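You operate a simulated robot arm through the tools that you are given. There is no shell and no other tool.

You are at the controls of a simulated robot arm. One attempt, no reset.

## Task
Lay the wooden ruler across the red and yellow panels and chalk a pink line on each.
Fine: the ruler lies over the middle of both, along their length; put chalk and ruler back. Set down upright: what you pick out.

Only the result counts: the job must be done as asked and must still hold three seconds after the hand-in. Knocking over, shifting, dropping, spilling or breaking anything else fails it.

## Robot
A 7-joint arm with a two-finger parallel gripper, fixed in place. Base frame: the origin is on the floor under the middle of its stand, x ahead of it, y to its left, z up; the work surface is at about z = 880. Readings come in mm, degrees, newtons and seconds.
It reaches about 1372 mm from its shoulder. Its first joint turns from -149.0 to 149.0 degrees. Payload 3.43 kg.
Tool frame: the origin (TCP) lies between the finger pads and is the grasp point; the fingertips stand 30 mm ahead of it; z points along the fingers, y is the line along which they close. Largest opening 94 mm; finger width 28, thickness 10; the body of the gripper, 50 by 96 mm, starts 55 mm behind the TCP.
Orientation is told as [roll, pitch, yaw] about the base's x, y, z axes, in that order, counted from this pose: with the fingers straight down and closing along the base's y, the tool's x points along the base's -x, its y along +y and its z along -z.

## Interface
- The arm moves only by the tool nudge_tool. Its argument "plan" is a list of rows, each an object (a shift or turn left out is 0, a gripper value left out holds the last) with "xyz": the shift along the base's x, y, z in mm, a list of three; "rot": the turn, a rotation vector about the base's x, y, z in degrees, a list of three; "grip": the opening, from 0 (shut) to 1 (fully open). In form: [{"xyz": [tx, ty, tz], "rot": [rx, ry, rz], "grip": grip}, ...]. A call has 1 to 20 rows; each row shifts and turns the commanded pose from where the row before left it. Each row takes 0.2 s and may step no farther than 50 mm and 8.6 degrees from the row before; otherwise, or with a gripper value out of range, the whole call is refused. A pose out of reach is approached as far as the arm can. The call stops where the force on the tool passes 40 N (or 10 N more than at its start, if that is more) or the arm is blocked; 0.2 s more then pass. Each finger travels about 45 mm/s and halts on what it meets, pressing with about 35 N; the grip force reading is that of the motor and also rises with nothing between the fingers. The clock runs only during rows and for 0.2 s after the last one: add rows that do not move to give the fingers time. The reply holds the time, the measured pose of the TCP, the force on the tool along the base axes, the opening and the grip force, in the units named above and with some noise, with the torque about the TCP (base axes, N m) and any sound that the robot's microphone picked up, and new pictures: "show" is both (left out), scene, wrist or none.
- Cameras (640 x 400 px; columns grow to the right, rows downward): "scene" is fixed at [399, 649.6, 1618.1]; the picture's right is [-0.99, -0.14, 0.00], its down [-0.05, 0.33, -0.94] and it looks along [0.13, -0.93, -0.33] (base axes); focal length 372 px, centre (320, 200). "wrist" rides on the gripper at [76, 14, -102] in the tool frame; the picture's right is [-0.18, 0.98, 0.00], its down [-0.75, -0.14, -0.64] and it looks along [-0.63, -0.12, 0.77] (tool axes); focal length 243 px, centre (320, 200).
- pixel_to_xyz(camera, pixels): for up to 12 pixels [column, row] of the newest picture of that camera ("zoom" is the newest enlarged one), the place [x, y, z] in the base frame of the surface seen there, good to about 3 mm. The clock stands still meanwhile.
- close_up(camera, box): a new picture of the part [left, top, right, bottom] of that camera's present view, enlarged. The clock stands still meanwhile.
- sign_off(): hands the job in; it is judged then, once.

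Open the gripper and draw the arm clear of the work before you hand the job in, unless the task says otherwise.

The tools are called after "Emit:" as a command line: name --argument value ..., lists and objects as JSON in quotes. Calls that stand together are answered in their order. nudge_tool: Moves the arm, as the interface text tells. Its arguments: {"type":"object","properties":{"plan":{"type":"array","items":{"type":"object","properties":{"xyz":{"type":"array","items":{"type":"number"}},"rot":{"type":"array","items":{"type":"number"}},"grip":{"type":"number"}}}},"show":{"type":"string","enum":["both","scene","wrist","none"]}},"required":["plan"]} The other tools are called the same way: pixel_to_xyz (camera, pixels) gives the place of the surface under pixels of a picture; close_up (camera, box) takes an enlarged picture of a part of a camera's view; sign_off () hands the job in.

At the start:

```text
time_s: 0.0
eef_pos: [436.2, -885.0, 1170.3]
tcp_rot: [-0.1, 0.0, 0.1]
contact_force: [-0.3, 0.6, 0.6]
ft_torque: [0.01, -0.01, 0.01]
grip_width: 93.7
grip_force: 0.1
```

scene: 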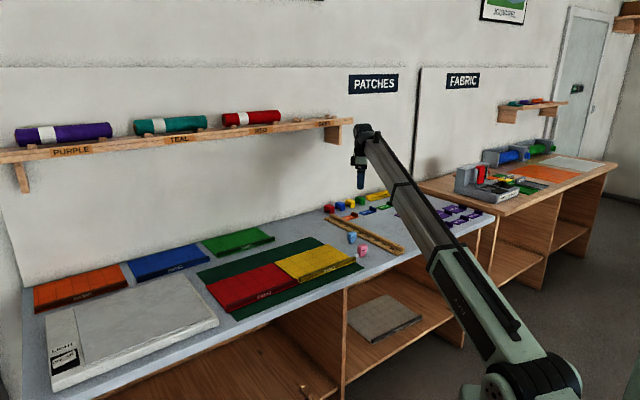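
wrist: 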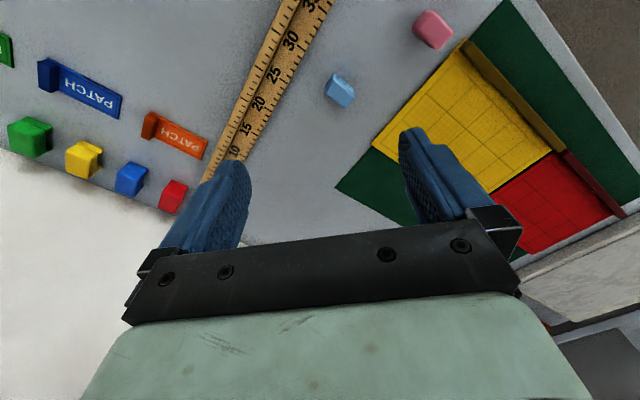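

I see the ruler around scene (365,235), the red panel at (250,287), the yellow one at (313,263), and a pink chalk near (362,248). I take close-ups to look at details before moving.

Emit:
close_up --camera "scene" --box '[190, 180, 510, 380]'

Emit:
close_up --camera "wrist" --box '[320, 0, 640, 200]'

Emit:
close_up --camera "scene" --box '[310, 180, 470, 280]'

```text
2.00 times, centred on (350, 280) of scene
```

zoom: 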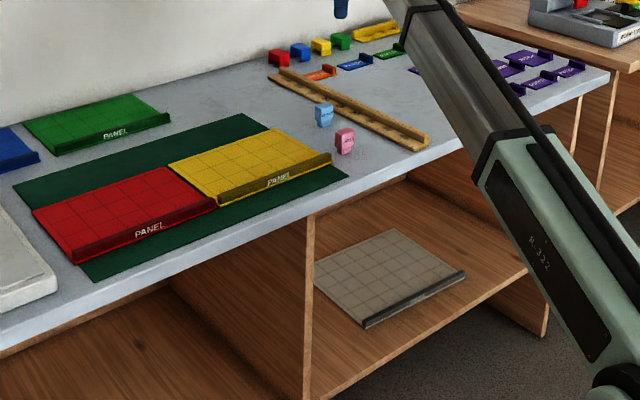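

```text
2.00 times, centred on (480, 100) of wrist
```

zoom: 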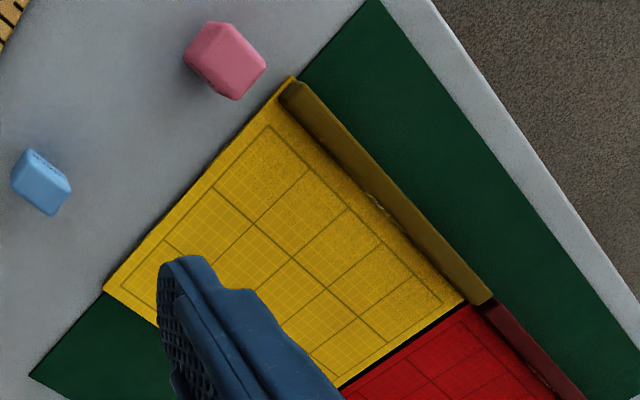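

```text
4.00 times, centred on (390, 230) of scene
```

zoom: 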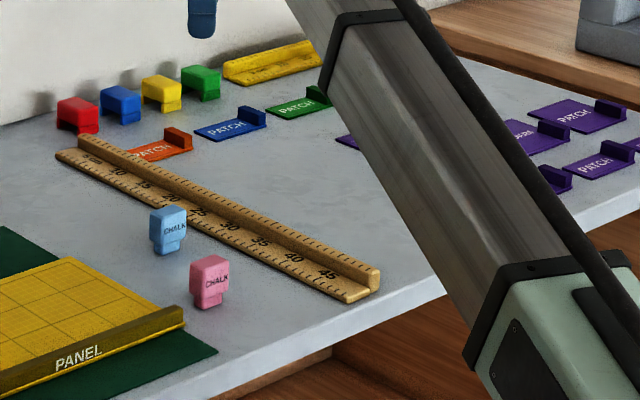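

I'll measure the ruler and chalk in the newest zoom (ruler ends at (60,155), (350,300), rib ends at (84,137), (375,270); pink chalk at (209,260)) and the panels in the scene picture.

Emit:
pixel_to_xyz --camera "zoom" --pixels '[[60, 155], [350, 299], [84, 138], [372, 268], [370, 295], [230, 200], [209, 262], [215, 262], [209, 300], [168, 210], [345, 294], [200, 220]]'

Emit:
pixel_to_xyz --camera "scene" --pixels '[[206, 285], [227, 311], [298, 283], [273, 263], [298, 280], [275, 261], [320, 245], [354, 262], [250, 285], [312, 262], [311, 238], [364, 267]]'

Emit:
pixel_to_xyz --camera "wrist" --pixels '[[290, 5], [225, 155], [328, 5], [240, 158], [433, 28], [340, 92], [465, 42], [373, 148], [560, 155], [500, 90], [450, 120], [530, 220]]'

```text
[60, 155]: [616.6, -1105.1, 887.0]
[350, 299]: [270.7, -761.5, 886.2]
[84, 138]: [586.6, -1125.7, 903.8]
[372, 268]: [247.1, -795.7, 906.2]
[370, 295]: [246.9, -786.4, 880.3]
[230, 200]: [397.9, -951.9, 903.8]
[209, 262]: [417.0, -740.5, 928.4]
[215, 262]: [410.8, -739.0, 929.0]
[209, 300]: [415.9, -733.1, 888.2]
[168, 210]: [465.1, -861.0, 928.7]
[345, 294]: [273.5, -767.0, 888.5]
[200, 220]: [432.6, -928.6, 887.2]
```

```text
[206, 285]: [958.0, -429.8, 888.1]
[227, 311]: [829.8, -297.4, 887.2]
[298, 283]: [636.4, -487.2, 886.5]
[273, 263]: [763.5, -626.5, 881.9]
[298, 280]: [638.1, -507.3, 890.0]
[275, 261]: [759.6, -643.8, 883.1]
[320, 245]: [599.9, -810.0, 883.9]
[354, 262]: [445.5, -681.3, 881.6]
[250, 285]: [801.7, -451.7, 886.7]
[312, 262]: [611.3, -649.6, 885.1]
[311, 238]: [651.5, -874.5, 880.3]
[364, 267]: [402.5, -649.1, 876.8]
```

```text
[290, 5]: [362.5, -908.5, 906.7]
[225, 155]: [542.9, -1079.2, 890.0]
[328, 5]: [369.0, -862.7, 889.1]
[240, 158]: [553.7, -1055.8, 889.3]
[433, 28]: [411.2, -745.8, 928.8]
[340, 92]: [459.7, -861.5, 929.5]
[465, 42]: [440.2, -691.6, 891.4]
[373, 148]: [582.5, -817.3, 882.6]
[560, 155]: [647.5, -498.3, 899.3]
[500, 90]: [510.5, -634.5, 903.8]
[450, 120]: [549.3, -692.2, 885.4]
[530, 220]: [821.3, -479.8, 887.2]
```

The ruler lies along (0.71,-0.71) with a raised rib, and the panels run along (0.71,0.71). I take closer looks at the ruler and chalks from the wrist camera.

Emit:
close_up --camera "wrist" --box '[200, 0, 360, 100]'

Emit:
close_up --camera "scene" --box '[335, 220, 399, 260]'

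Emit:
close_up --camera "scene" --box '[200, 220, 360, 320]'

```text
4.00 times, centred on (280, 50) of wrist
```

zoom: 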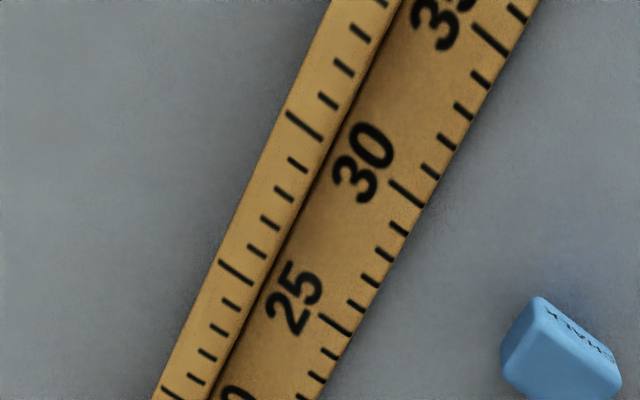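

```text
10.00 times, centred on (367, 240) of scene
```

zoom: 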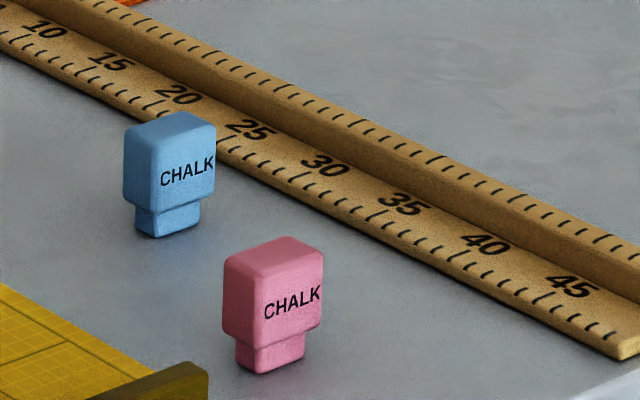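

```text
4.00 times, centred on (280, 270) of scene
```

zoom: 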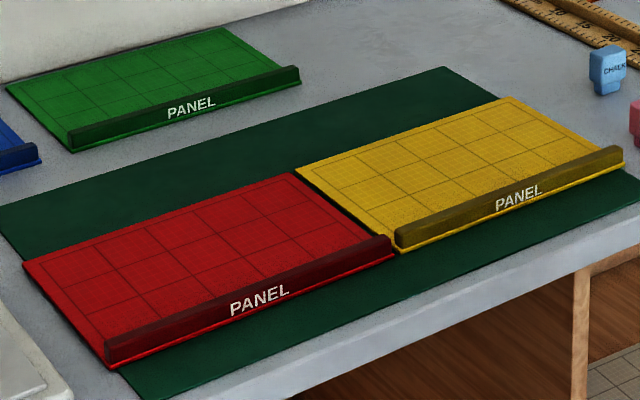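

Red and yellow panels abut and look aligned. I measure their corners and surface heights using this zoom.

Emit:
pixel_to_xyz --camera "zoom" --pixels '[[25, 266], [112, 364], [103, 340], [290, 175], [392, 236], [298, 172], [398, 247], [512, 98], [623, 164], [619, 148], [380, 245], [120, 345]]'

Emit:
pixel_to_xyz --camera "zoom" --pixels '[[100, 280], [180, 260], [240, 240], [300, 220], [330, 240], [250, 200], [370, 190], [420, 170], [470, 150], [520, 130], [560, 140], [450, 200]]'

```text
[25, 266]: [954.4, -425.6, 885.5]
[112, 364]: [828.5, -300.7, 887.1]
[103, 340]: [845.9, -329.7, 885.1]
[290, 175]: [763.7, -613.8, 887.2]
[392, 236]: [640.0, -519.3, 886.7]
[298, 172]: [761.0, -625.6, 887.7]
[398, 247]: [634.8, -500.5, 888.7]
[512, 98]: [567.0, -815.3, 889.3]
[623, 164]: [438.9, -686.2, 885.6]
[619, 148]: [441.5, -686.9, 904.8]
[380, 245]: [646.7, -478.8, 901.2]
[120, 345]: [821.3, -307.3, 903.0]
```

```text
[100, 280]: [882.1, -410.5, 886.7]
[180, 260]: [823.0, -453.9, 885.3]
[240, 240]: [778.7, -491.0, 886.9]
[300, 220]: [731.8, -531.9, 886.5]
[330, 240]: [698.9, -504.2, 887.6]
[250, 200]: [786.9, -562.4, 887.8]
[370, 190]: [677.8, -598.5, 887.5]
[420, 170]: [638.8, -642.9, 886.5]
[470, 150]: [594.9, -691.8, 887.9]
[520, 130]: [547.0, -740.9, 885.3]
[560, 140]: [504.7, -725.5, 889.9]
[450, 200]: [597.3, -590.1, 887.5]
```

Panel frame: along u=(0.707,0.707), red spans u≈100..373, yellow u≈-175..97, mid v≈-888; the ruler sits at u≈-388..-346, v≈-1217..-730. I turn to yaw -45 and move back a bit to view the ruler and chalk closer.

Emit:
nudge_tool --plan '[{"xyz": [-30, 18, -10], "rot": [0, 0, -7.5], "grip": 1}, {"xyz": [-30, 18, -10], "rot": [0, 0, -7.5]}, {"xyz": [-30, 18, -10], "rot": [0, 0, -7.5]}, {"xyz": [-30, 18, -10], "rot": [0, 0, -7.5]}, {"xyz": [-30, 18, -10], "rot": [0, 0, -7.5]}, {"xyz": [-30, 18, -10], "rot": [0, 0, -7.5]}, {"xyz": [0, 0, 0]}, {"xyz": [0, 0, 0]}]'

```text
time_s: 1.8
eef_pos: [257.8, -775.6, 1111.2]
tcp_rot: [0.0, 0.0, -45.1]
contact_force: [-0.4, 0.3, -0.3]
ft_torque: [0.0, -0.01, 0.01]
grip_width: 94.0
grip_force: 0.1
```

scene: 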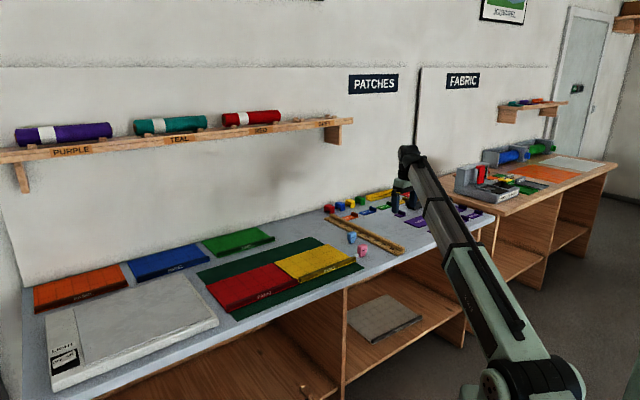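
wrist: 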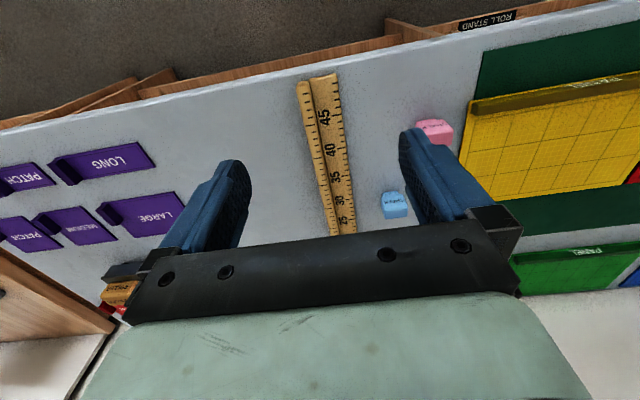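

The wrist camera now sees the ruler (300–355, 75–235) and both chalks (pink at 435,130). I zoom in on them.

Emit:
close_up --camera "wrist" --box '[280, 70, 408, 150]'

Emit:
close_up --camera "wrist" --box '[370, 100, 498, 180]'

Emit:
close_up --camera "wrist" --box '[260, 70, 452, 190]'

```text
5.00 times, centred on (344, 110) of wrist
```

zoom: 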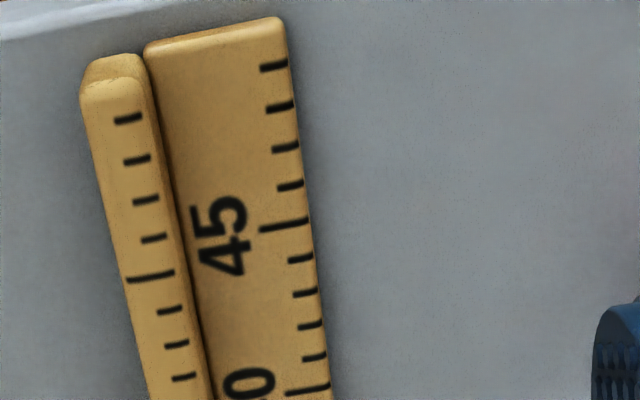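

```text
5.00 times, centred on (434, 140) of wrist
```

zoom: 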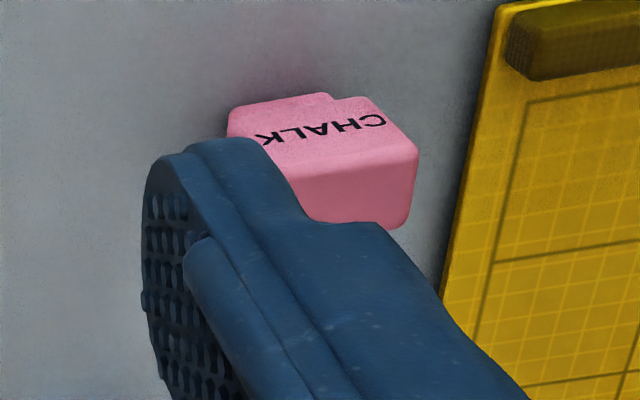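

```text
3.33 times, centred on (356, 130) of wrist
```

zoom: 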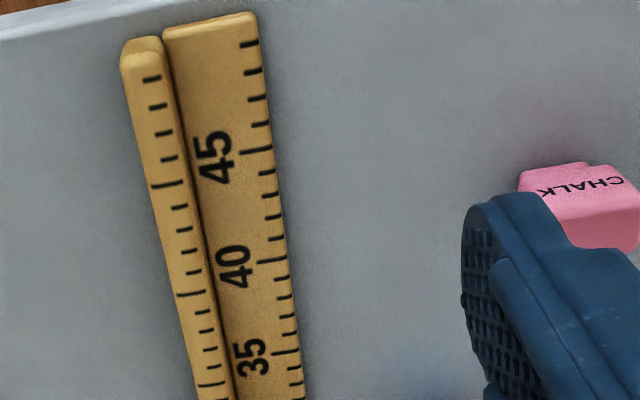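

Now I measure ruler cross-section points in this zoom: rib top-left edge, rib top-right, flange edge, and the end.

Emit:
pixel_to_xyz --camera "zoom" --pixels '[[148, 185], [190, 185], [172, 185], [206, 200], [230, 200], [272, 200], [212, 20], [122, 66], [176, 390], [210, 360], [248, 300], [287, 300]]'

Emit:
pixel_to_xyz --camera "zoom" --pixels '[[525, 180], [625, 175], [572, 168], [600, 220], [140, 40], [160, 45], [290, 370], [200, 380], [220, 350], [198, 370], [260, 16], [240, 100]]'

```text
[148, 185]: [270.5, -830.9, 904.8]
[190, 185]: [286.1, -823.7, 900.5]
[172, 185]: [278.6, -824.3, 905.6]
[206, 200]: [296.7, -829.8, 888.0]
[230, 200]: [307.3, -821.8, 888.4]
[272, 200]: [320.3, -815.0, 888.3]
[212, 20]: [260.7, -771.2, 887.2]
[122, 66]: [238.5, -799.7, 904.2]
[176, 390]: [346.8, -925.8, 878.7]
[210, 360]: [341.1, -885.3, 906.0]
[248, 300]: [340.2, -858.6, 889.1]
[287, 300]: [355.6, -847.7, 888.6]
```

```text
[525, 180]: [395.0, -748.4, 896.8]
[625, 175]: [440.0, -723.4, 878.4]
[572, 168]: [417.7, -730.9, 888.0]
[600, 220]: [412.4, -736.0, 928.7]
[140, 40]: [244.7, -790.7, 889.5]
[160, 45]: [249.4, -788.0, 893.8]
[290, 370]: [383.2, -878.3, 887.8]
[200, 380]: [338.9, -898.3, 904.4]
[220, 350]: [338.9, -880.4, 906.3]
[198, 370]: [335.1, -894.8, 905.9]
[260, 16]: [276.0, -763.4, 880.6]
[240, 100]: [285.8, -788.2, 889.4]
```

The rib spans u≈-397..-381 with top z≈905.5, flange top z≈888 out to u≈-348, center v≈-973. I move above the rib center at about (413,-963) with the gripper partly closed and check.

Emit:
nudge_tool --plan '[{"xyz": [25.8, -31.2, 0], "grip": 0.5}, {"xyz": [25.8, -31.2, -15]}, {"xyz": [25.8, -31.2, -20]}, {"xyz": [25.8, -31.2, -20]}, {"xyz": [25.8, -31.2, -20]}, {"xyz": [26, -31.4, -20]}, {"xyz": [0, 0, -16]}, {"xyz": [0, 0, 0]}, {"xyz": [0, 0, 0]}]'

```text
time_s: 3.8
eef_pos: [409.4, -965.7, 997.2]
tcp_rot: [0.1, 0.0, -45.0]
contact_force: [-0.4, 0.0, -0.2]
ft_torque: [0.02, 0.04, -0.01]
grip_width: 47.1
grip_force: 0.0
```

scene: 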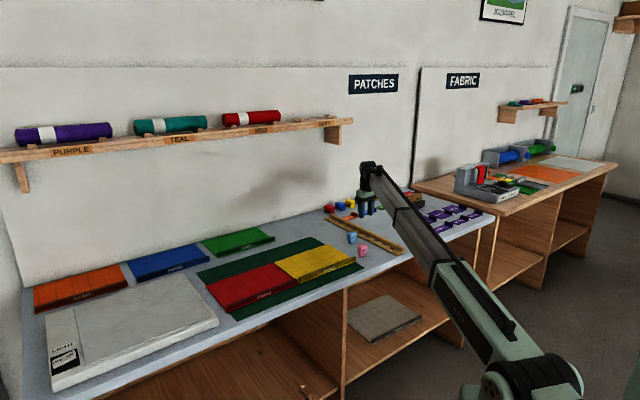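
wrist: 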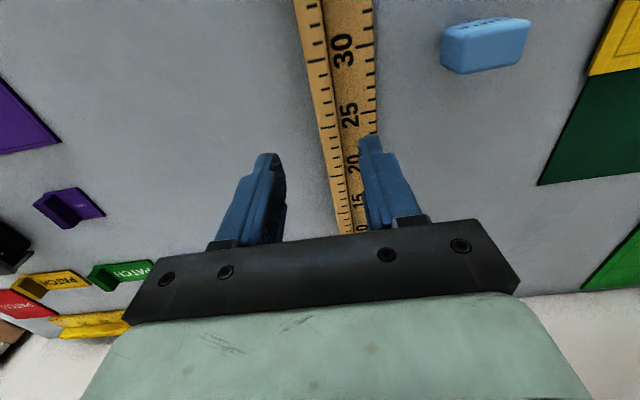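

TCP reads u≈-393, v≈-972. I zoom on the fingers and the rib to check the lateral centring.

Emit:
close_up --camera "wrist" --box '[240, 120, 432, 240]'

Emit:
pixel_to_xyz --camera "wrist" --pixels '[[317, 100], [337, 100], [328, 100], [378, 100], [324, 150], [344, 150], [346, 120], [342, 200], [352, 200], [348, 225], [262, 156], [370, 140]]'

```text
3.33 times, centred on (336, 180) of wrist
```

zoom: 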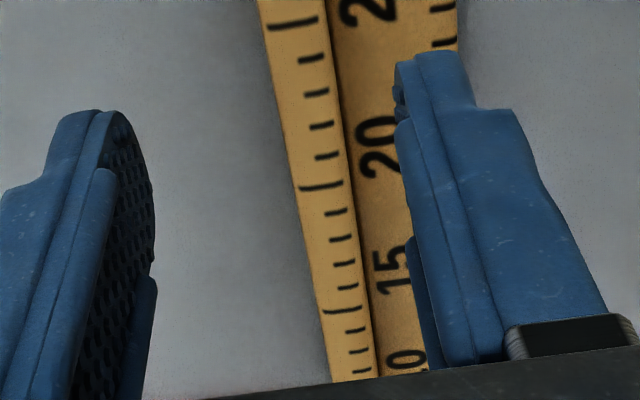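

```text
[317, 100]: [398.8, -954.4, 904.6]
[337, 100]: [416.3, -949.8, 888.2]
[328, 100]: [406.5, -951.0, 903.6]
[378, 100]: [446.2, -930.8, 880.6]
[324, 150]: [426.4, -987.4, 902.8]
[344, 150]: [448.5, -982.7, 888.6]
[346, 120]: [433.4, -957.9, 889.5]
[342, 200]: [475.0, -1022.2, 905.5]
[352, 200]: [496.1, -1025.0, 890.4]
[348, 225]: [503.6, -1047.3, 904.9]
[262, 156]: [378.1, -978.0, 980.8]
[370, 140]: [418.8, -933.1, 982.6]
```

Rib centre is near u≈-389 while the TCP is at u≈-393, so I shift (+3,+3) and lower to about z=940 first.

Emit:
nudge_tool --plan '[{"xyz": [3, 3, -15]}, {"xyz": [0, 0, -20]}, {"xyz": [0, 0, -20]}, {"xyz": [0, 0, 0]}, {"xyz": [0, 0, 0]}]'

Emit:
close_up --camera "wrist" --box '[240, 90, 432, 210]'

```text
time_s: 5.0
eef_pos: [414.6, -962.5, 944.9]
tcp_rot: [0.0, 0.0, -44.9]
contact_force: [-0.3, -0.6, 0.4]
ft_torque: [-0.03, 0.02, 0.03]
grip_width: 47.0
grip_force: 0.1
```

scene: 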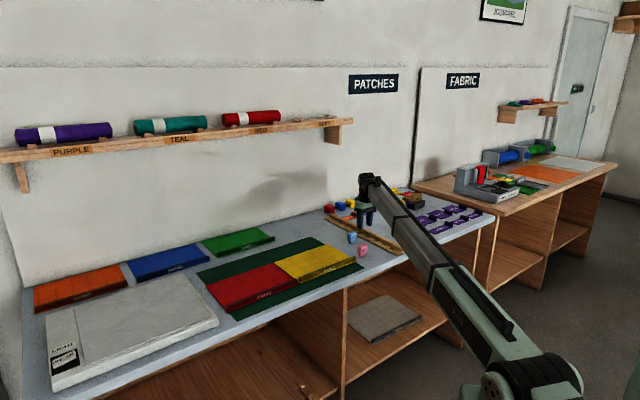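
wrist: 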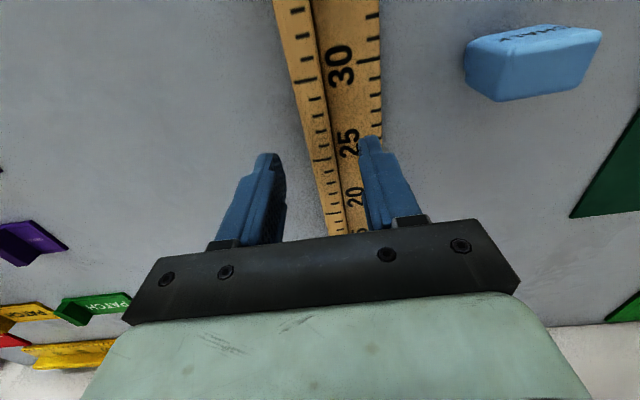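

```text
3.33 times, centred on (336, 150) of wrist
```

zoom: 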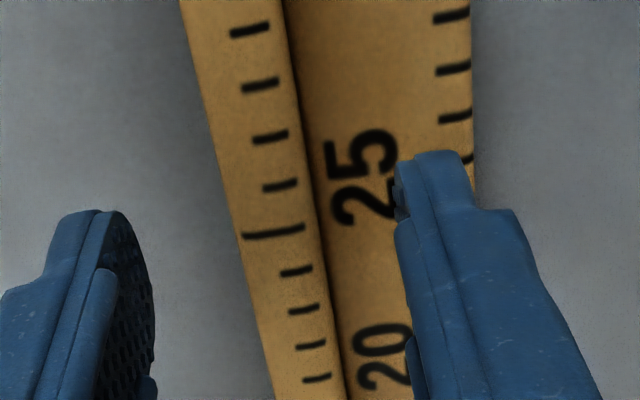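

TCP now at u≈-387, centred on the rib; I lower to z≈922 (tips ≈ 892, just above the flange) and close.

Emit:
nudge_tool --plan '[{"xyz": [0, 0, -12]}, {"xyz": [0, 0, -11]}, {"xyz": [0, 0, 0]}, {"xyz": [0, 0, 0]}]' --show "wrist"

```text
time_s: 6.0
eef_pos: [412.8, -962.8, 920.8]
tcp_rot: [0.1, 0.0, -45.0]
contact_force: [-0.2, 0.4, -0.1]
ft_torque: [0.02, 0.01, -0.01]
grip_width: 47.1
grip_force: 0.0
```

wrist: 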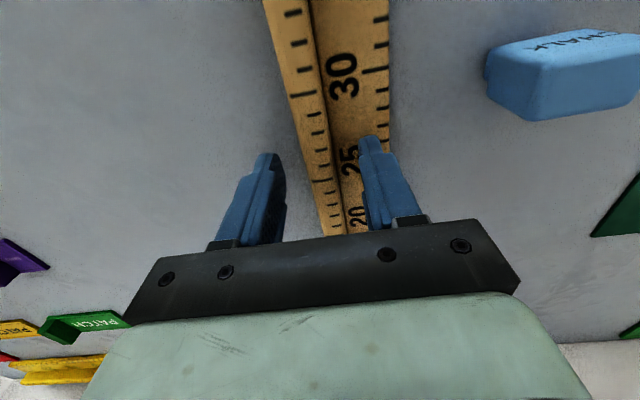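

No contact, TCP z≈921. I close the fingers on the rib.

Emit:
nudge_tool --plan '[{"grip": 0.35}, {"grip": 0.2}, {"grip": 0.1}, {"grip": 0.05}, {"grip": 0.0}, {"grip": 0.0}, {"grip": 0.0}]' --show "wrist"

```text
time_s: 7.6
eef_pos: [414.2, -962.8, 921.0]
tcp_rot: [0.0, 0.0, -45.0]
contact_force: [0.9, 1.5, 1.5]
ft_torque: [0.03, 0.0, 0.03]
grip_width: 16.8
grip_force: 35.3
```

wrist: 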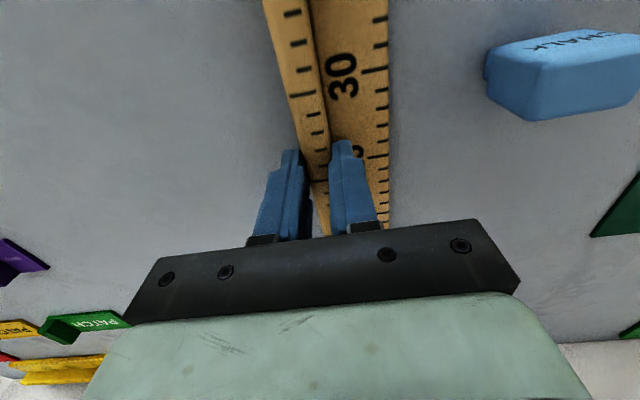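

Gripped at 16.8 mm with 35 N. I lift slowly by 30 mm and check that the ruler stays level.

Emit:
nudge_tool --plan '[{"xyz": [0, 0, 5]}, {"xyz": [0, 0, 10]}, {"xyz": [0, 0, 15]}, {"xyz": [0, 0, 20]}, {"xyz": [0, 0, 0]}]'

```text
time_s: 8.8
eef_pos: [414.1, -962.8, 974.3]
tcp_rot: [0.0, 0.1, -44.9]
contact_force: [0.1, -0.2, -5.2]
ft_torque: [-0.01, 0.08, -0.02]
grip_width: 16.4
grip_force: 35.3
```

scene: 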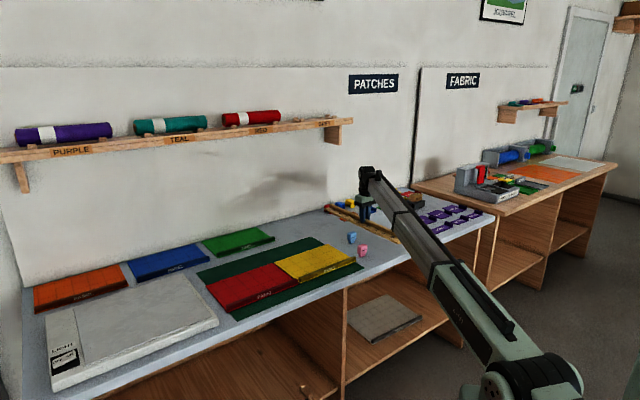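
wrist: 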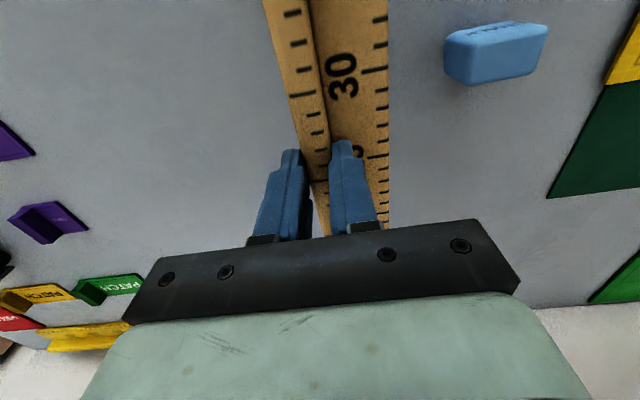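

The ruler (≈5 N) hangs level in the grip. I check where the wall shelf is before raising and turning.

Emit:
pixel_to_xyz --camera "scene" --pixels '[[345, 122], [345, 140], [180, 150], [30, 185], [325, 180], [265, 225], [339, 205], [100, 200]]'

```text
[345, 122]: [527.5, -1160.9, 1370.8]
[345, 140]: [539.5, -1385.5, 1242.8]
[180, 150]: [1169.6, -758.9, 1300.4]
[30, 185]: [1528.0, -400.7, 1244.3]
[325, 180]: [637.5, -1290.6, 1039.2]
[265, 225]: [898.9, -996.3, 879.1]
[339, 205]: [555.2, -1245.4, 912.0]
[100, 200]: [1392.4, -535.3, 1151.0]
```

The wall and shelf are well away (v≤-1194, z>1240). I raise the ruler and carry it to over the panels' middle at about (709,-569), turning +90° on the way.

Emit:
nudge_tool --plan '[{"xyz": [0, 0, 25]}, {"xyz": [0, 0, 25]}, {"xyz": [0, 0, 25]}, {"xyz": [19.6, 26.2, 0], "rot": [0, 0, 6]}, {"xyz": [19.6, 26.2, 0], "rot": [0, 0, 6]}, {"xyz": [19.6, 26.2, 0], "rot": [0, 0, 6]}, {"xyz": [19.6, 26.2, 0], "rot": [0, 0, 6]}, {"xyz": [19.6, 26.2, 0], "rot": [0, 0, 6]}, {"xyz": [19.6, 26.2, 0], "rot": [0, 0, 6]}, {"xyz": [19.6, 26.2, 0], "rot": [0, 0, 6]}, {"xyz": [19.6, 26.2, 0], "rot": [0, 0, 6]}, {"xyz": [19.6, 26.2, 0], "rot": [0, 0, 6]}, {"xyz": [19.6, 26.2, 0], "rot": [0, 0, 6]}, {"xyz": [19.6, 26.2, 0], "rot": [0, 0, 6]}, {"xyz": [19.6, 26.2, 0], "rot": [0, 0, 6]}, {"xyz": [19.6, 26.2, 0], "rot": [0, 0, 6]}, {"xyz": [19.6, 26.2, 0], "rot": [0, 0, 6]}, {"xyz": [20.3, 25.7, 0], "rot": [0, 0, 6]}, {"xyz": [0, 0, 0]}, {"xyz": [0, 0, 0]}]'

```text
time_s: 13.0
eef_pos: [710.3, -569.0, 1048.7]
tcp_rot: [0.1, 0.0, 45.0]
contact_force: [0.5, -0.4, -4.8]
ft_torque: [-0.06, -0.04, 0.03]
grip_width: 16.6
grip_force: 35.3
```

scene: 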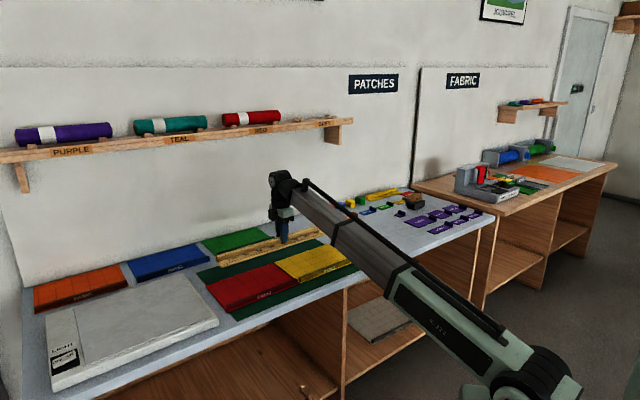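
wrist: 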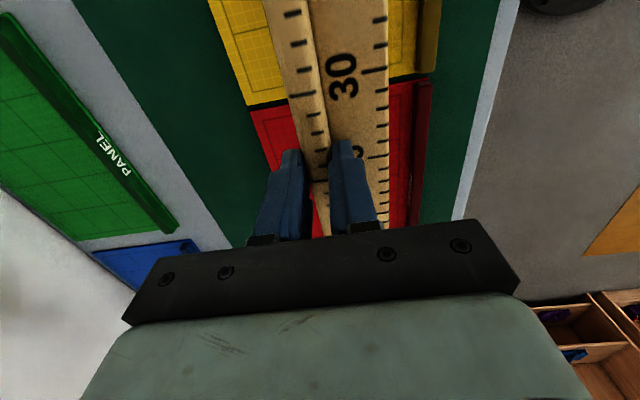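

Arrived at (709,-569), yaw 45, ruler above the panels. I measure the panel edges from this view for the exact middle before lowering.

Emit:
close_up --camera "wrist" --box '[190, 0, 510, 200]'

Emit:
pixel_to_xyz --camera "wrist" --pixels '[[214, 20], [236, 74], [252, 118], [440, 20], [435, 70], [428, 110], [417, 40], [414, 100], [260, 104], [400, 78], [385, 40], [270, 20]]'

```text
2.00 times, centred on (350, 100) of wrist
```

zoom: 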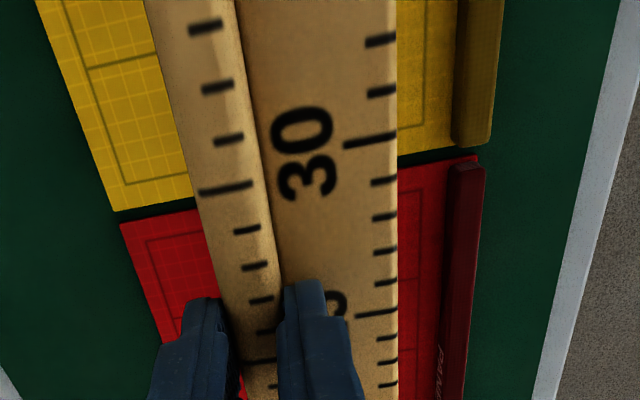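

```text
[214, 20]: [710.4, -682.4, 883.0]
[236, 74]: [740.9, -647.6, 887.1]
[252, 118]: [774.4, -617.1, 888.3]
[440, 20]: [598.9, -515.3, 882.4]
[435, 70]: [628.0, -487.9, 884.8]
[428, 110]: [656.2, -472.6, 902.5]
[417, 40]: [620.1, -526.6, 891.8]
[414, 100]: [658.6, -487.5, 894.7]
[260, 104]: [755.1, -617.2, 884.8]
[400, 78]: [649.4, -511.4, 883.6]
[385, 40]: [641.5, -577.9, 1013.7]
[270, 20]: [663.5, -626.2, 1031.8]
```

Middle confirmed at u≈97.5, v≈-888, ruler aligned. I lower to just above the panels.

Emit:
nudge_tool --plan '[{"xyz": [0, 0, -25]}, {"xyz": [0, 0, -25]}, {"xyz": [0, 0, -25]}, {"xyz": [0, 0, -20]}, {"xyz": [0, 0, -12]}, {"xyz": [0, 0, -5]}, {"xyz": [0, 0, 0]}, {"xyz": [0, 0, 0]}]'

Emit:
close_up --camera "scene" --box '[190, 180, 382, 300]'

```text
time_s: 14.8
eef_pos: [710.8, -569.9, 936.9]
tcp_rot: [0.0, 0.0, 44.9]
contact_force: [0.7, -0.2, -4.3]
ft_torque: [-0.1, 0.0, 0.0]
grip_width: 16.7
grip_force: 35.1
```

scene: 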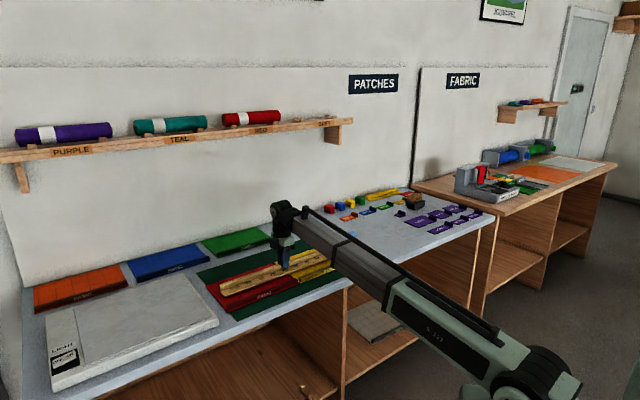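
wrist: 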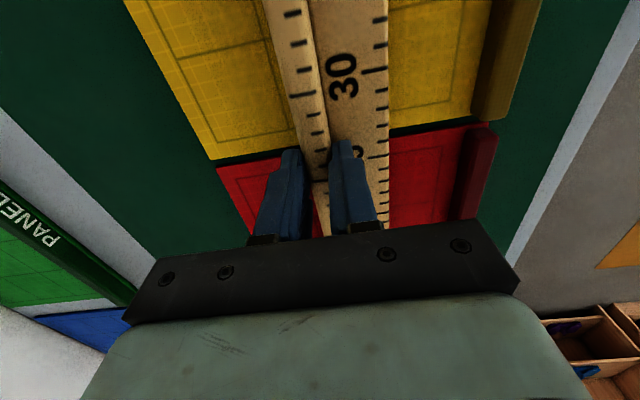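

```text
3.33 times, centred on (286, 240) of scene
```

zoom: 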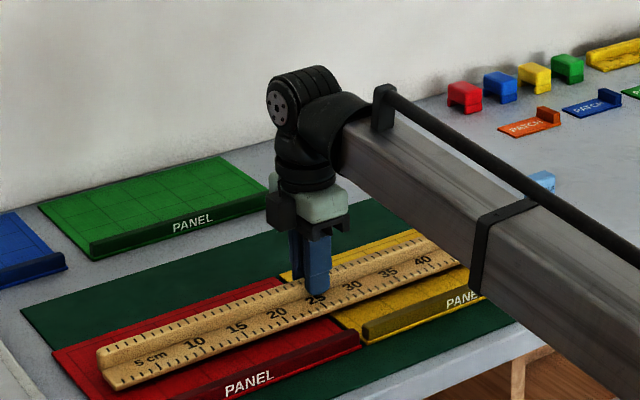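

Ruler hovers a few mm over the panels. I lower in small steps and watch the force for touchdown.

Emit:
nudge_tool --plan '[{"xyz": [0, 0, -2]}, {"xyz": [0, 0, -1.5]}, {"xyz": [0, 0, 0]}]' --show "none"

```text
time_s: 15.6
eef_pos: [709.9, -569.3, 931.9]
tcp_rot: [-0.1, 0.0, 45.0]
contact_force: [-0.5, -0.4, -4.9]
ft_torque: [-0.05, 0.01, 0.0]
grip_width: 16.6
grip_force: 34.8
```

No contact yet (still -4.9 N); I go on in 1 mm steps.

Emit:
nudge_tool --plan '[{"xyz": [0, 0, -1]}, {"xyz": [0, 0, -1]}, {"xyz": [0, 0, 0]}]' --show "none"

```text
time_s: 16.4
eef_pos: [708.9, -568.4, 930.4]
tcp_rot: [0.0, 0.1, 45.0]
contact_force: [0.0, -0.3, -3.7]
ft_torque: [-0.05, 0.01, 0.01]
grip_width: 16.8
grip_force: 34.6
```

Command z is about 928.8; force -3.7 N suggests contact is near. Another 1 mm down.

Emit:
nudge_tool --plan '[{"xyz": [0, 0, -1]}, {"xyz": [0, 0, 0]}]' --show "none"

```text
time_s: 17.0
eef_pos: [710.4, -569.7, 929.2]
tcp_rot: [-0.1, 0.0, 45.0]
contact_force: [0.2, 0.8, -2.8]
ft_torque: [0.14, -0.13, 0.01]
grip_width: 16.6
grip_force: 35.0
```

Force has dropped to -2.8 N with some torque, so it is touching. One more small step to seat it.

Emit:
nudge_tool --plan '[{"xyz": [0, 0, -0.8]}, {"xyz": [0, 0, 0]}]' --show "none"

```text
time_s: 17.6
eef_pos: [710.3, -569.3, 929.0]
tcp_rot: [-0.1, -0.1, 45.0]
contact_force: [-0.7, -2.4, 9.5]
ft_torque: [0.26, -0.14, -0.01]
grip_width: 16.8
grip_force: 34.3
```

Seated with about 9.5 N. I ease up 0.4 mm and open the fingers gently (only a little, since the flange-side finger has free space above the flange).

Emit:
nudge_tool --plan '[{"xyz": [0, 0, 0.5]}, {"grip": 0.2}, {"grip": 0.25}, {"grip": 0.35}, {"grip": 0.45}, {"grip": 0.45}]'

Emit:
close_up --camera "scene" --box '[190, 200, 382, 320]'

```text
time_s: 19.0
eef_pos: [709.8, -567.8, 928.7]
tcp_rot: [0.0, 0.0, 45.0]
contact_force: [-0.4, -0.2, -0.6]
ft_torque: [0.01, 0.03, 0.02]
grip_width: 42.4
grip_force: 0.1
```

scene: 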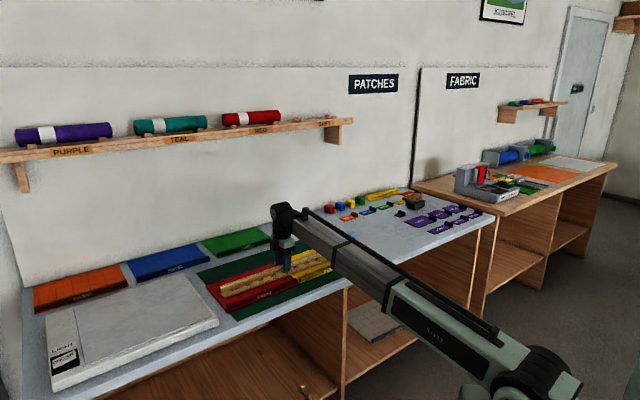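
wrist: 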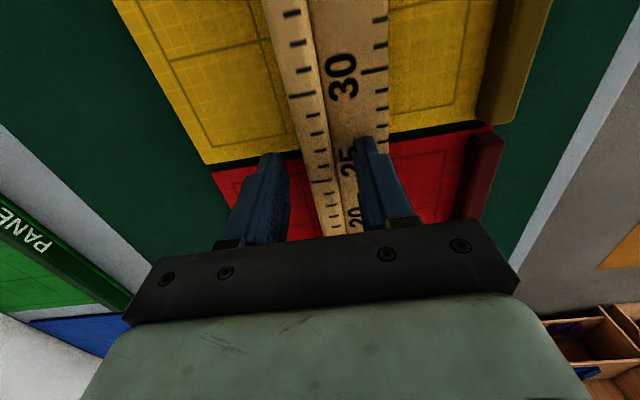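

```text
3.33 times, centred on (286, 260) of scene
```

zoom: 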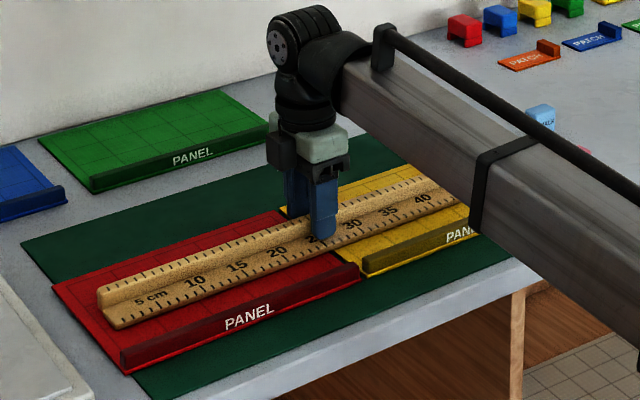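

The ruler lies flat across both panels. I raise straight up and move over the pink chalk at about (413,-740), turning back to yaw -45.

Emit:
nudge_tool --plan '[{"xyz": [0, 0, 15]}, {"xyz": [0, 0, 25]}, {"xyz": [0, 0, 40]}, {"xyz": [0, 0, 40]}, {"xyz": [-19.7, -11.4, 0], "rot": [0, 0, -6]}, {"xyz": [-19.7, -11.4, 0], "rot": [0, 0, -6]}, {"xyz": [-19.7, -11.4, 0], "rot": [0, 0, -6]}, {"xyz": [-19.7, -11.4, 0], "rot": [0, 0, -6]}, {"xyz": [-19.7, -11.4, 0], "rot": [0, 0, -6]}, {"xyz": [-19.7, -11.4, 0], "rot": [0, 0, -6]}, {"xyz": [-19.7, -11.4, 0], "rot": [0, 0, -6]}, {"xyz": [-19.7, -11.4, 0], "rot": [0, 0, -6]}, {"xyz": [-19.7, -11.4, 0], "rot": [0, 0, -6]}, {"xyz": [-19.7, -11.4, 0], "rot": [0, 0, -6]}, {"xyz": [-19.7, -11.4, 0], "rot": [0, 0, -6]}, {"xyz": [-19.7, -11.4, 0], "rot": [0, 0, -6]}, {"xyz": [-19.7, -11.4, 0], "rot": [0, 0, -6]}, {"xyz": [-19.7, -11.4, 0], "rot": [0, 0, -6]}, {"xyz": [-19.7, -11.4, 0], "rot": [0, 0, -6], "grip": 0.9}, {"xyz": [0, 0, 0]}]'

Emit:
close_up --camera "scene" --box '[190, 200, 382, 320]'

Emit:
close_up --camera "wrist" --box '[240, 60, 432, 180]'

```text
time_s: 23.2
eef_pos: [411.7, -741.0, 1046.4]
tcp_rot: [0.0, 0.0, -45.2]
contact_force: [-0.8, -1.0, -0.1]
ft_torque: [-0.01, 0.02, -0.02]
grip_width: 84.6
grip_force: 0.1
```

scene: 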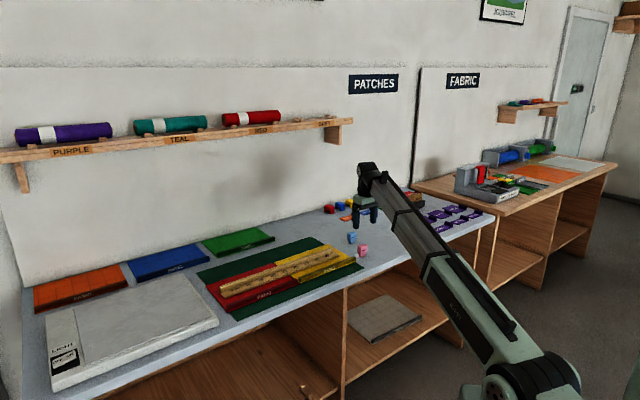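
wrist: 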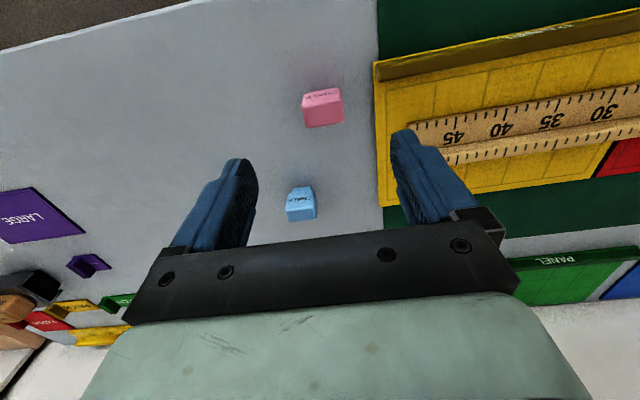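

```text
3.33 times, centred on (286, 260) of scene
```

zoom: 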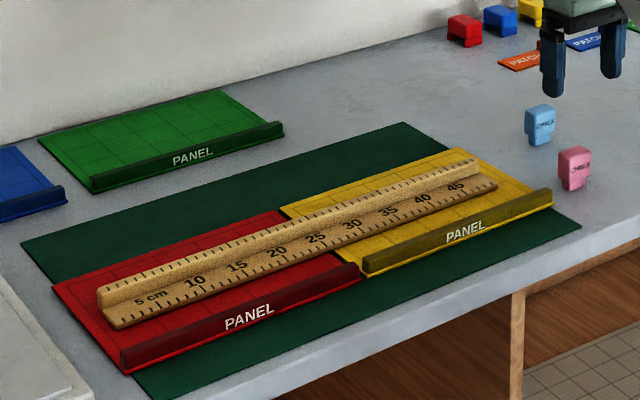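

```text
3.33 times, centred on (336, 120) of wrist
```

zoom: 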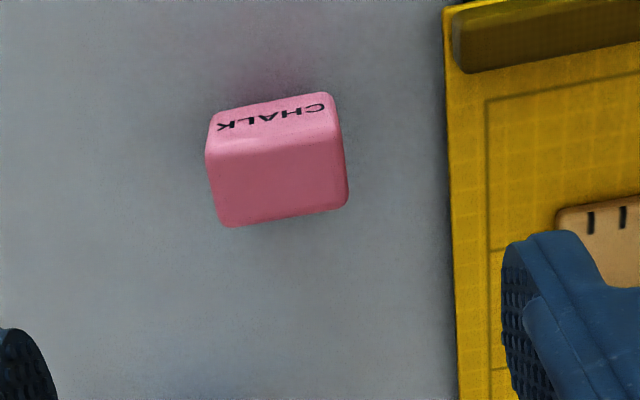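

The ruler rests well on both panels. I measure the chalk's top corners in the zoom and, from the wrist picture, the ruler's flange edge and the panel lip.

Emit:
pixel_to_xyz --camera "zoom" --pixels '[[212, 160], [335, 143], [343, 200], [226, 219], [275, 185], [275, 105], [215, 130], [330, 100], [210, 190], [343, 170], [320, 95], [222, 118]]'

Emit:
pixel_to_xyz --camera "wrist" --pixels '[[440, 118], [520, 102], [620, 84], [470, 150], [600, 126], [420, 75], [600, 38], [610, 23], [450, 100], [600, 70], [378, 70], [382, 200]]'

Emit:
close_up --camera "wrist" --box '[370, 20, 640, 189]'

```text
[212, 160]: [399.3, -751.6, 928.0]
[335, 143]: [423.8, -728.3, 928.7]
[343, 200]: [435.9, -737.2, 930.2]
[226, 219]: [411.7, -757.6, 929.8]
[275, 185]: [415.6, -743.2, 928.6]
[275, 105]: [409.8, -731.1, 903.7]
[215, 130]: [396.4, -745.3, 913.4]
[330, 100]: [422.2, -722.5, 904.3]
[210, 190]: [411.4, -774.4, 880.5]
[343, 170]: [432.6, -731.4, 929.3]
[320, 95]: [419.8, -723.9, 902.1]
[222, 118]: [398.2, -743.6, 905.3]
```

```text
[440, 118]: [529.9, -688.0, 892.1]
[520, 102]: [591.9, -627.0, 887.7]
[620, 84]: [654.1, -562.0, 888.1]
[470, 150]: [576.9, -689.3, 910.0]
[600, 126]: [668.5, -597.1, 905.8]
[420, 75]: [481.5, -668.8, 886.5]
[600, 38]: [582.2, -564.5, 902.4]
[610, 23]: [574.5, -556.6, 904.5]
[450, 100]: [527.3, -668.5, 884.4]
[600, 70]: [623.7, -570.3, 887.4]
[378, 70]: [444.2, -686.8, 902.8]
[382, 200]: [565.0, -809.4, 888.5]
```

```text
2.37 times, centred on (505, 104) of wrist
```

zoom: 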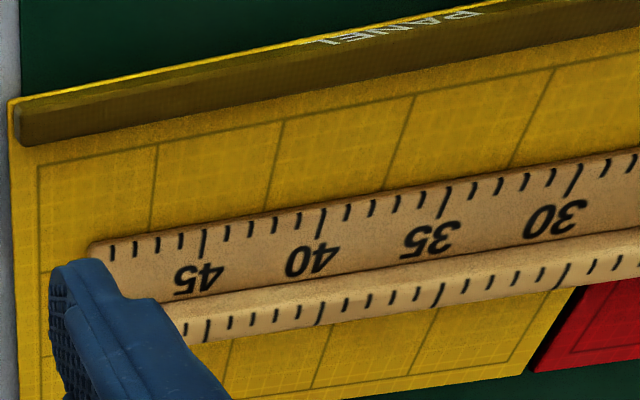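

Chalk head spans u≈-248..-214, v≈-831..-808, centre ≈(415.6,-742.7), aligned with the closing direction. I set the opening to ~56 mm, centre over it and descend part way.

Emit:
nudge_tool --plan '[{"xyz": [2.2, -2.8, 0], "grip": 0.6}, {"xyz": [0, 0, -20]}, {"xyz": [0, 0, -25]}, {"xyz": [0, 0, -20]}, {"xyz": [0, 0, 0]}, {"xyz": [0, 0, 0]}]'

Emit:
close_up --camera "wrist" --box '[240, 60, 432, 180]'

Emit:
close_up --camera "scene" --box '[330, 220, 394, 260]'

```text
time_s: 24.6
eef_pos: [415.5, -745.2, 984.4]
tcp_rot: [0.0, 0.0, -45.0]
contact_force: [0.5, -0.6, -0.1]
ft_torque: [-0.01, 0.03, 0.02]
grip_width: 56.4
grip_force: 0.1
```

scene: 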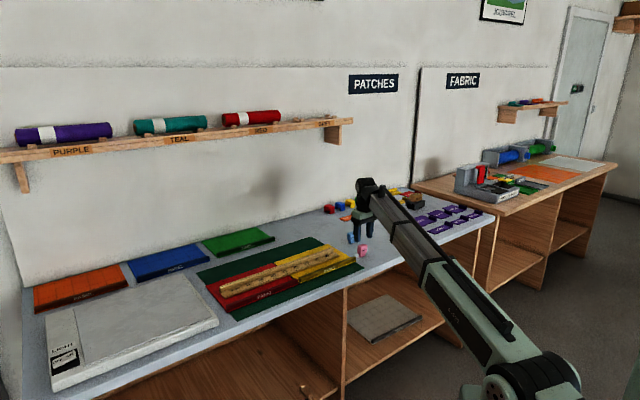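
wrist: 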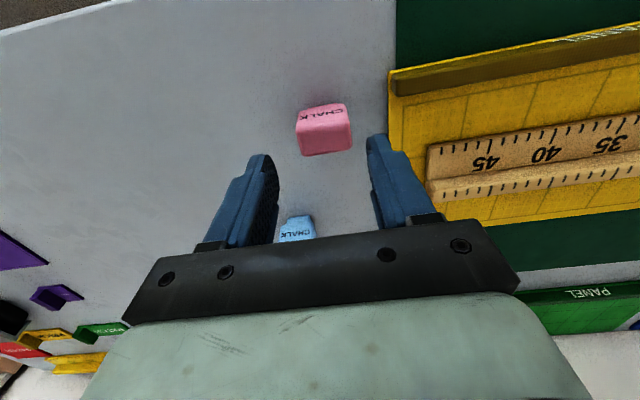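

```text
3.33 times, centred on (336, 120) of wrist
```

zoom: 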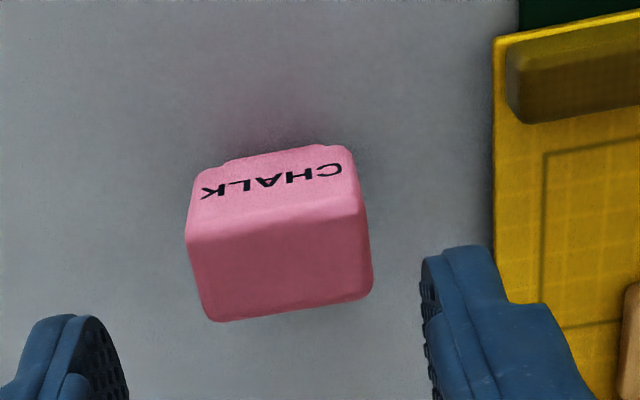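

```text
10.00 times, centred on (362, 240) of scene
```

zoom: 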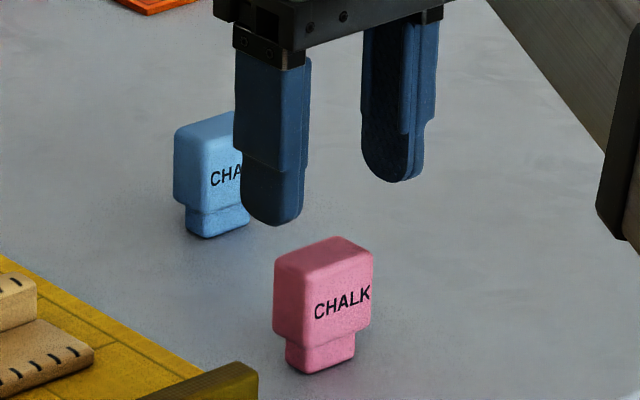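

I measure the chalk's stem/head boundary and the stem extents in this scene zoom (stem at about (320,355)).

Emit:
pixel_to_xyz --camera "zoom" --pixels '[[330, 340], [330, 350], [330, 366], [309, 371], [352, 358], [290, 362], [312, 330], [368, 300], [276, 300], [310, 275], [368, 258], [325, 240]]'

```text
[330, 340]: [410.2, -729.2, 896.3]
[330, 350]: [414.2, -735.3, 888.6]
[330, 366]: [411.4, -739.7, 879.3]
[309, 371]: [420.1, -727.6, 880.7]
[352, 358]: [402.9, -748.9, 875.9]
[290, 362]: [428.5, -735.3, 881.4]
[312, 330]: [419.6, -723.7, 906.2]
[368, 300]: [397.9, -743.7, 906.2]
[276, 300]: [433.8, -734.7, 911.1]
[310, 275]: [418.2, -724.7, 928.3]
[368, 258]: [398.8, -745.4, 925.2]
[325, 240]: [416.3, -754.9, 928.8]
```

Head centre ≈ u -230, v -819; stem is ~14 mm tall with front at v≈-812. I shift slightly, descend to z≈926 (tips just above the stem) and stop to check.

Emit:
nudge_tool --plan '[{"xyz": [0.7, 0.7, -20]}, {"xyz": [0, 0, -20]}, {"xyz": [0, 0, -12]}, {"xyz": [0, 0, -4.5]}, {"xyz": [0, 0, 0]}, {"xyz": [0, 0, 0]}]'

Emit:
close_up --camera "scene" --box '[330, 220, 394, 260]'

Emit:
close_up --camera "wrist" --box '[240, 80, 432, 200]'

```text
time_s: 26.0
eef_pos: [418.3, -742.3, 927.7]
tcp_rot: [0.0, 0.1, -45.0]
contact_force: [-0.2, 1.0, -0.1]
ft_torque: [0.04, 0.01, -0.02]
grip_width: 56.7
grip_force: 0.0
```

scene: 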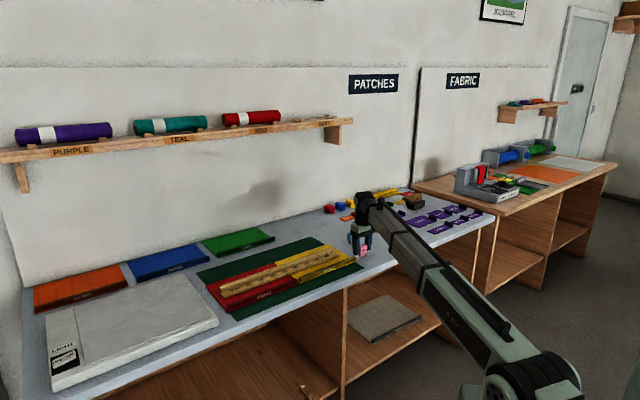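
wrist: 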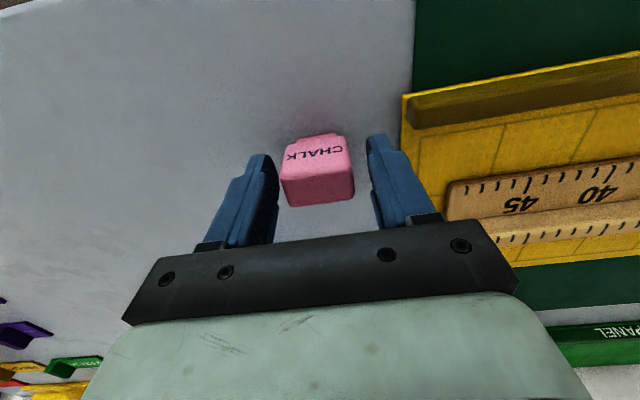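

```text
10.00 times, centred on (362, 240) of scene
```

zoom: 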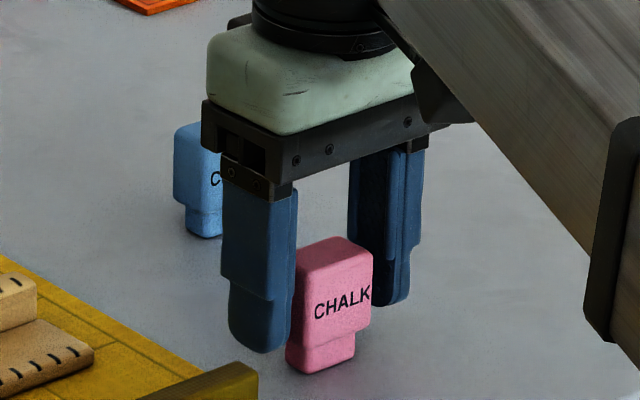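

```text
3.33 times, centred on (336, 140) of wrist
```

zoom: 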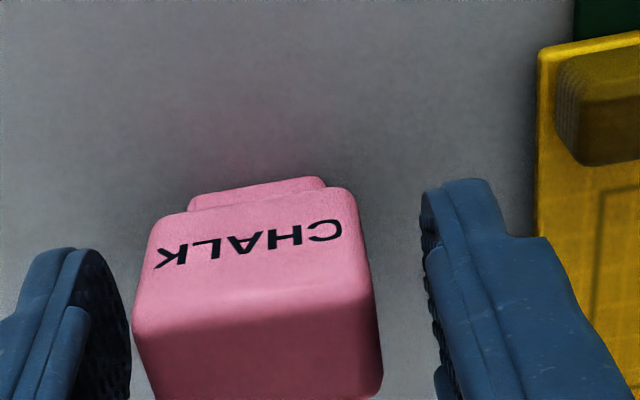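

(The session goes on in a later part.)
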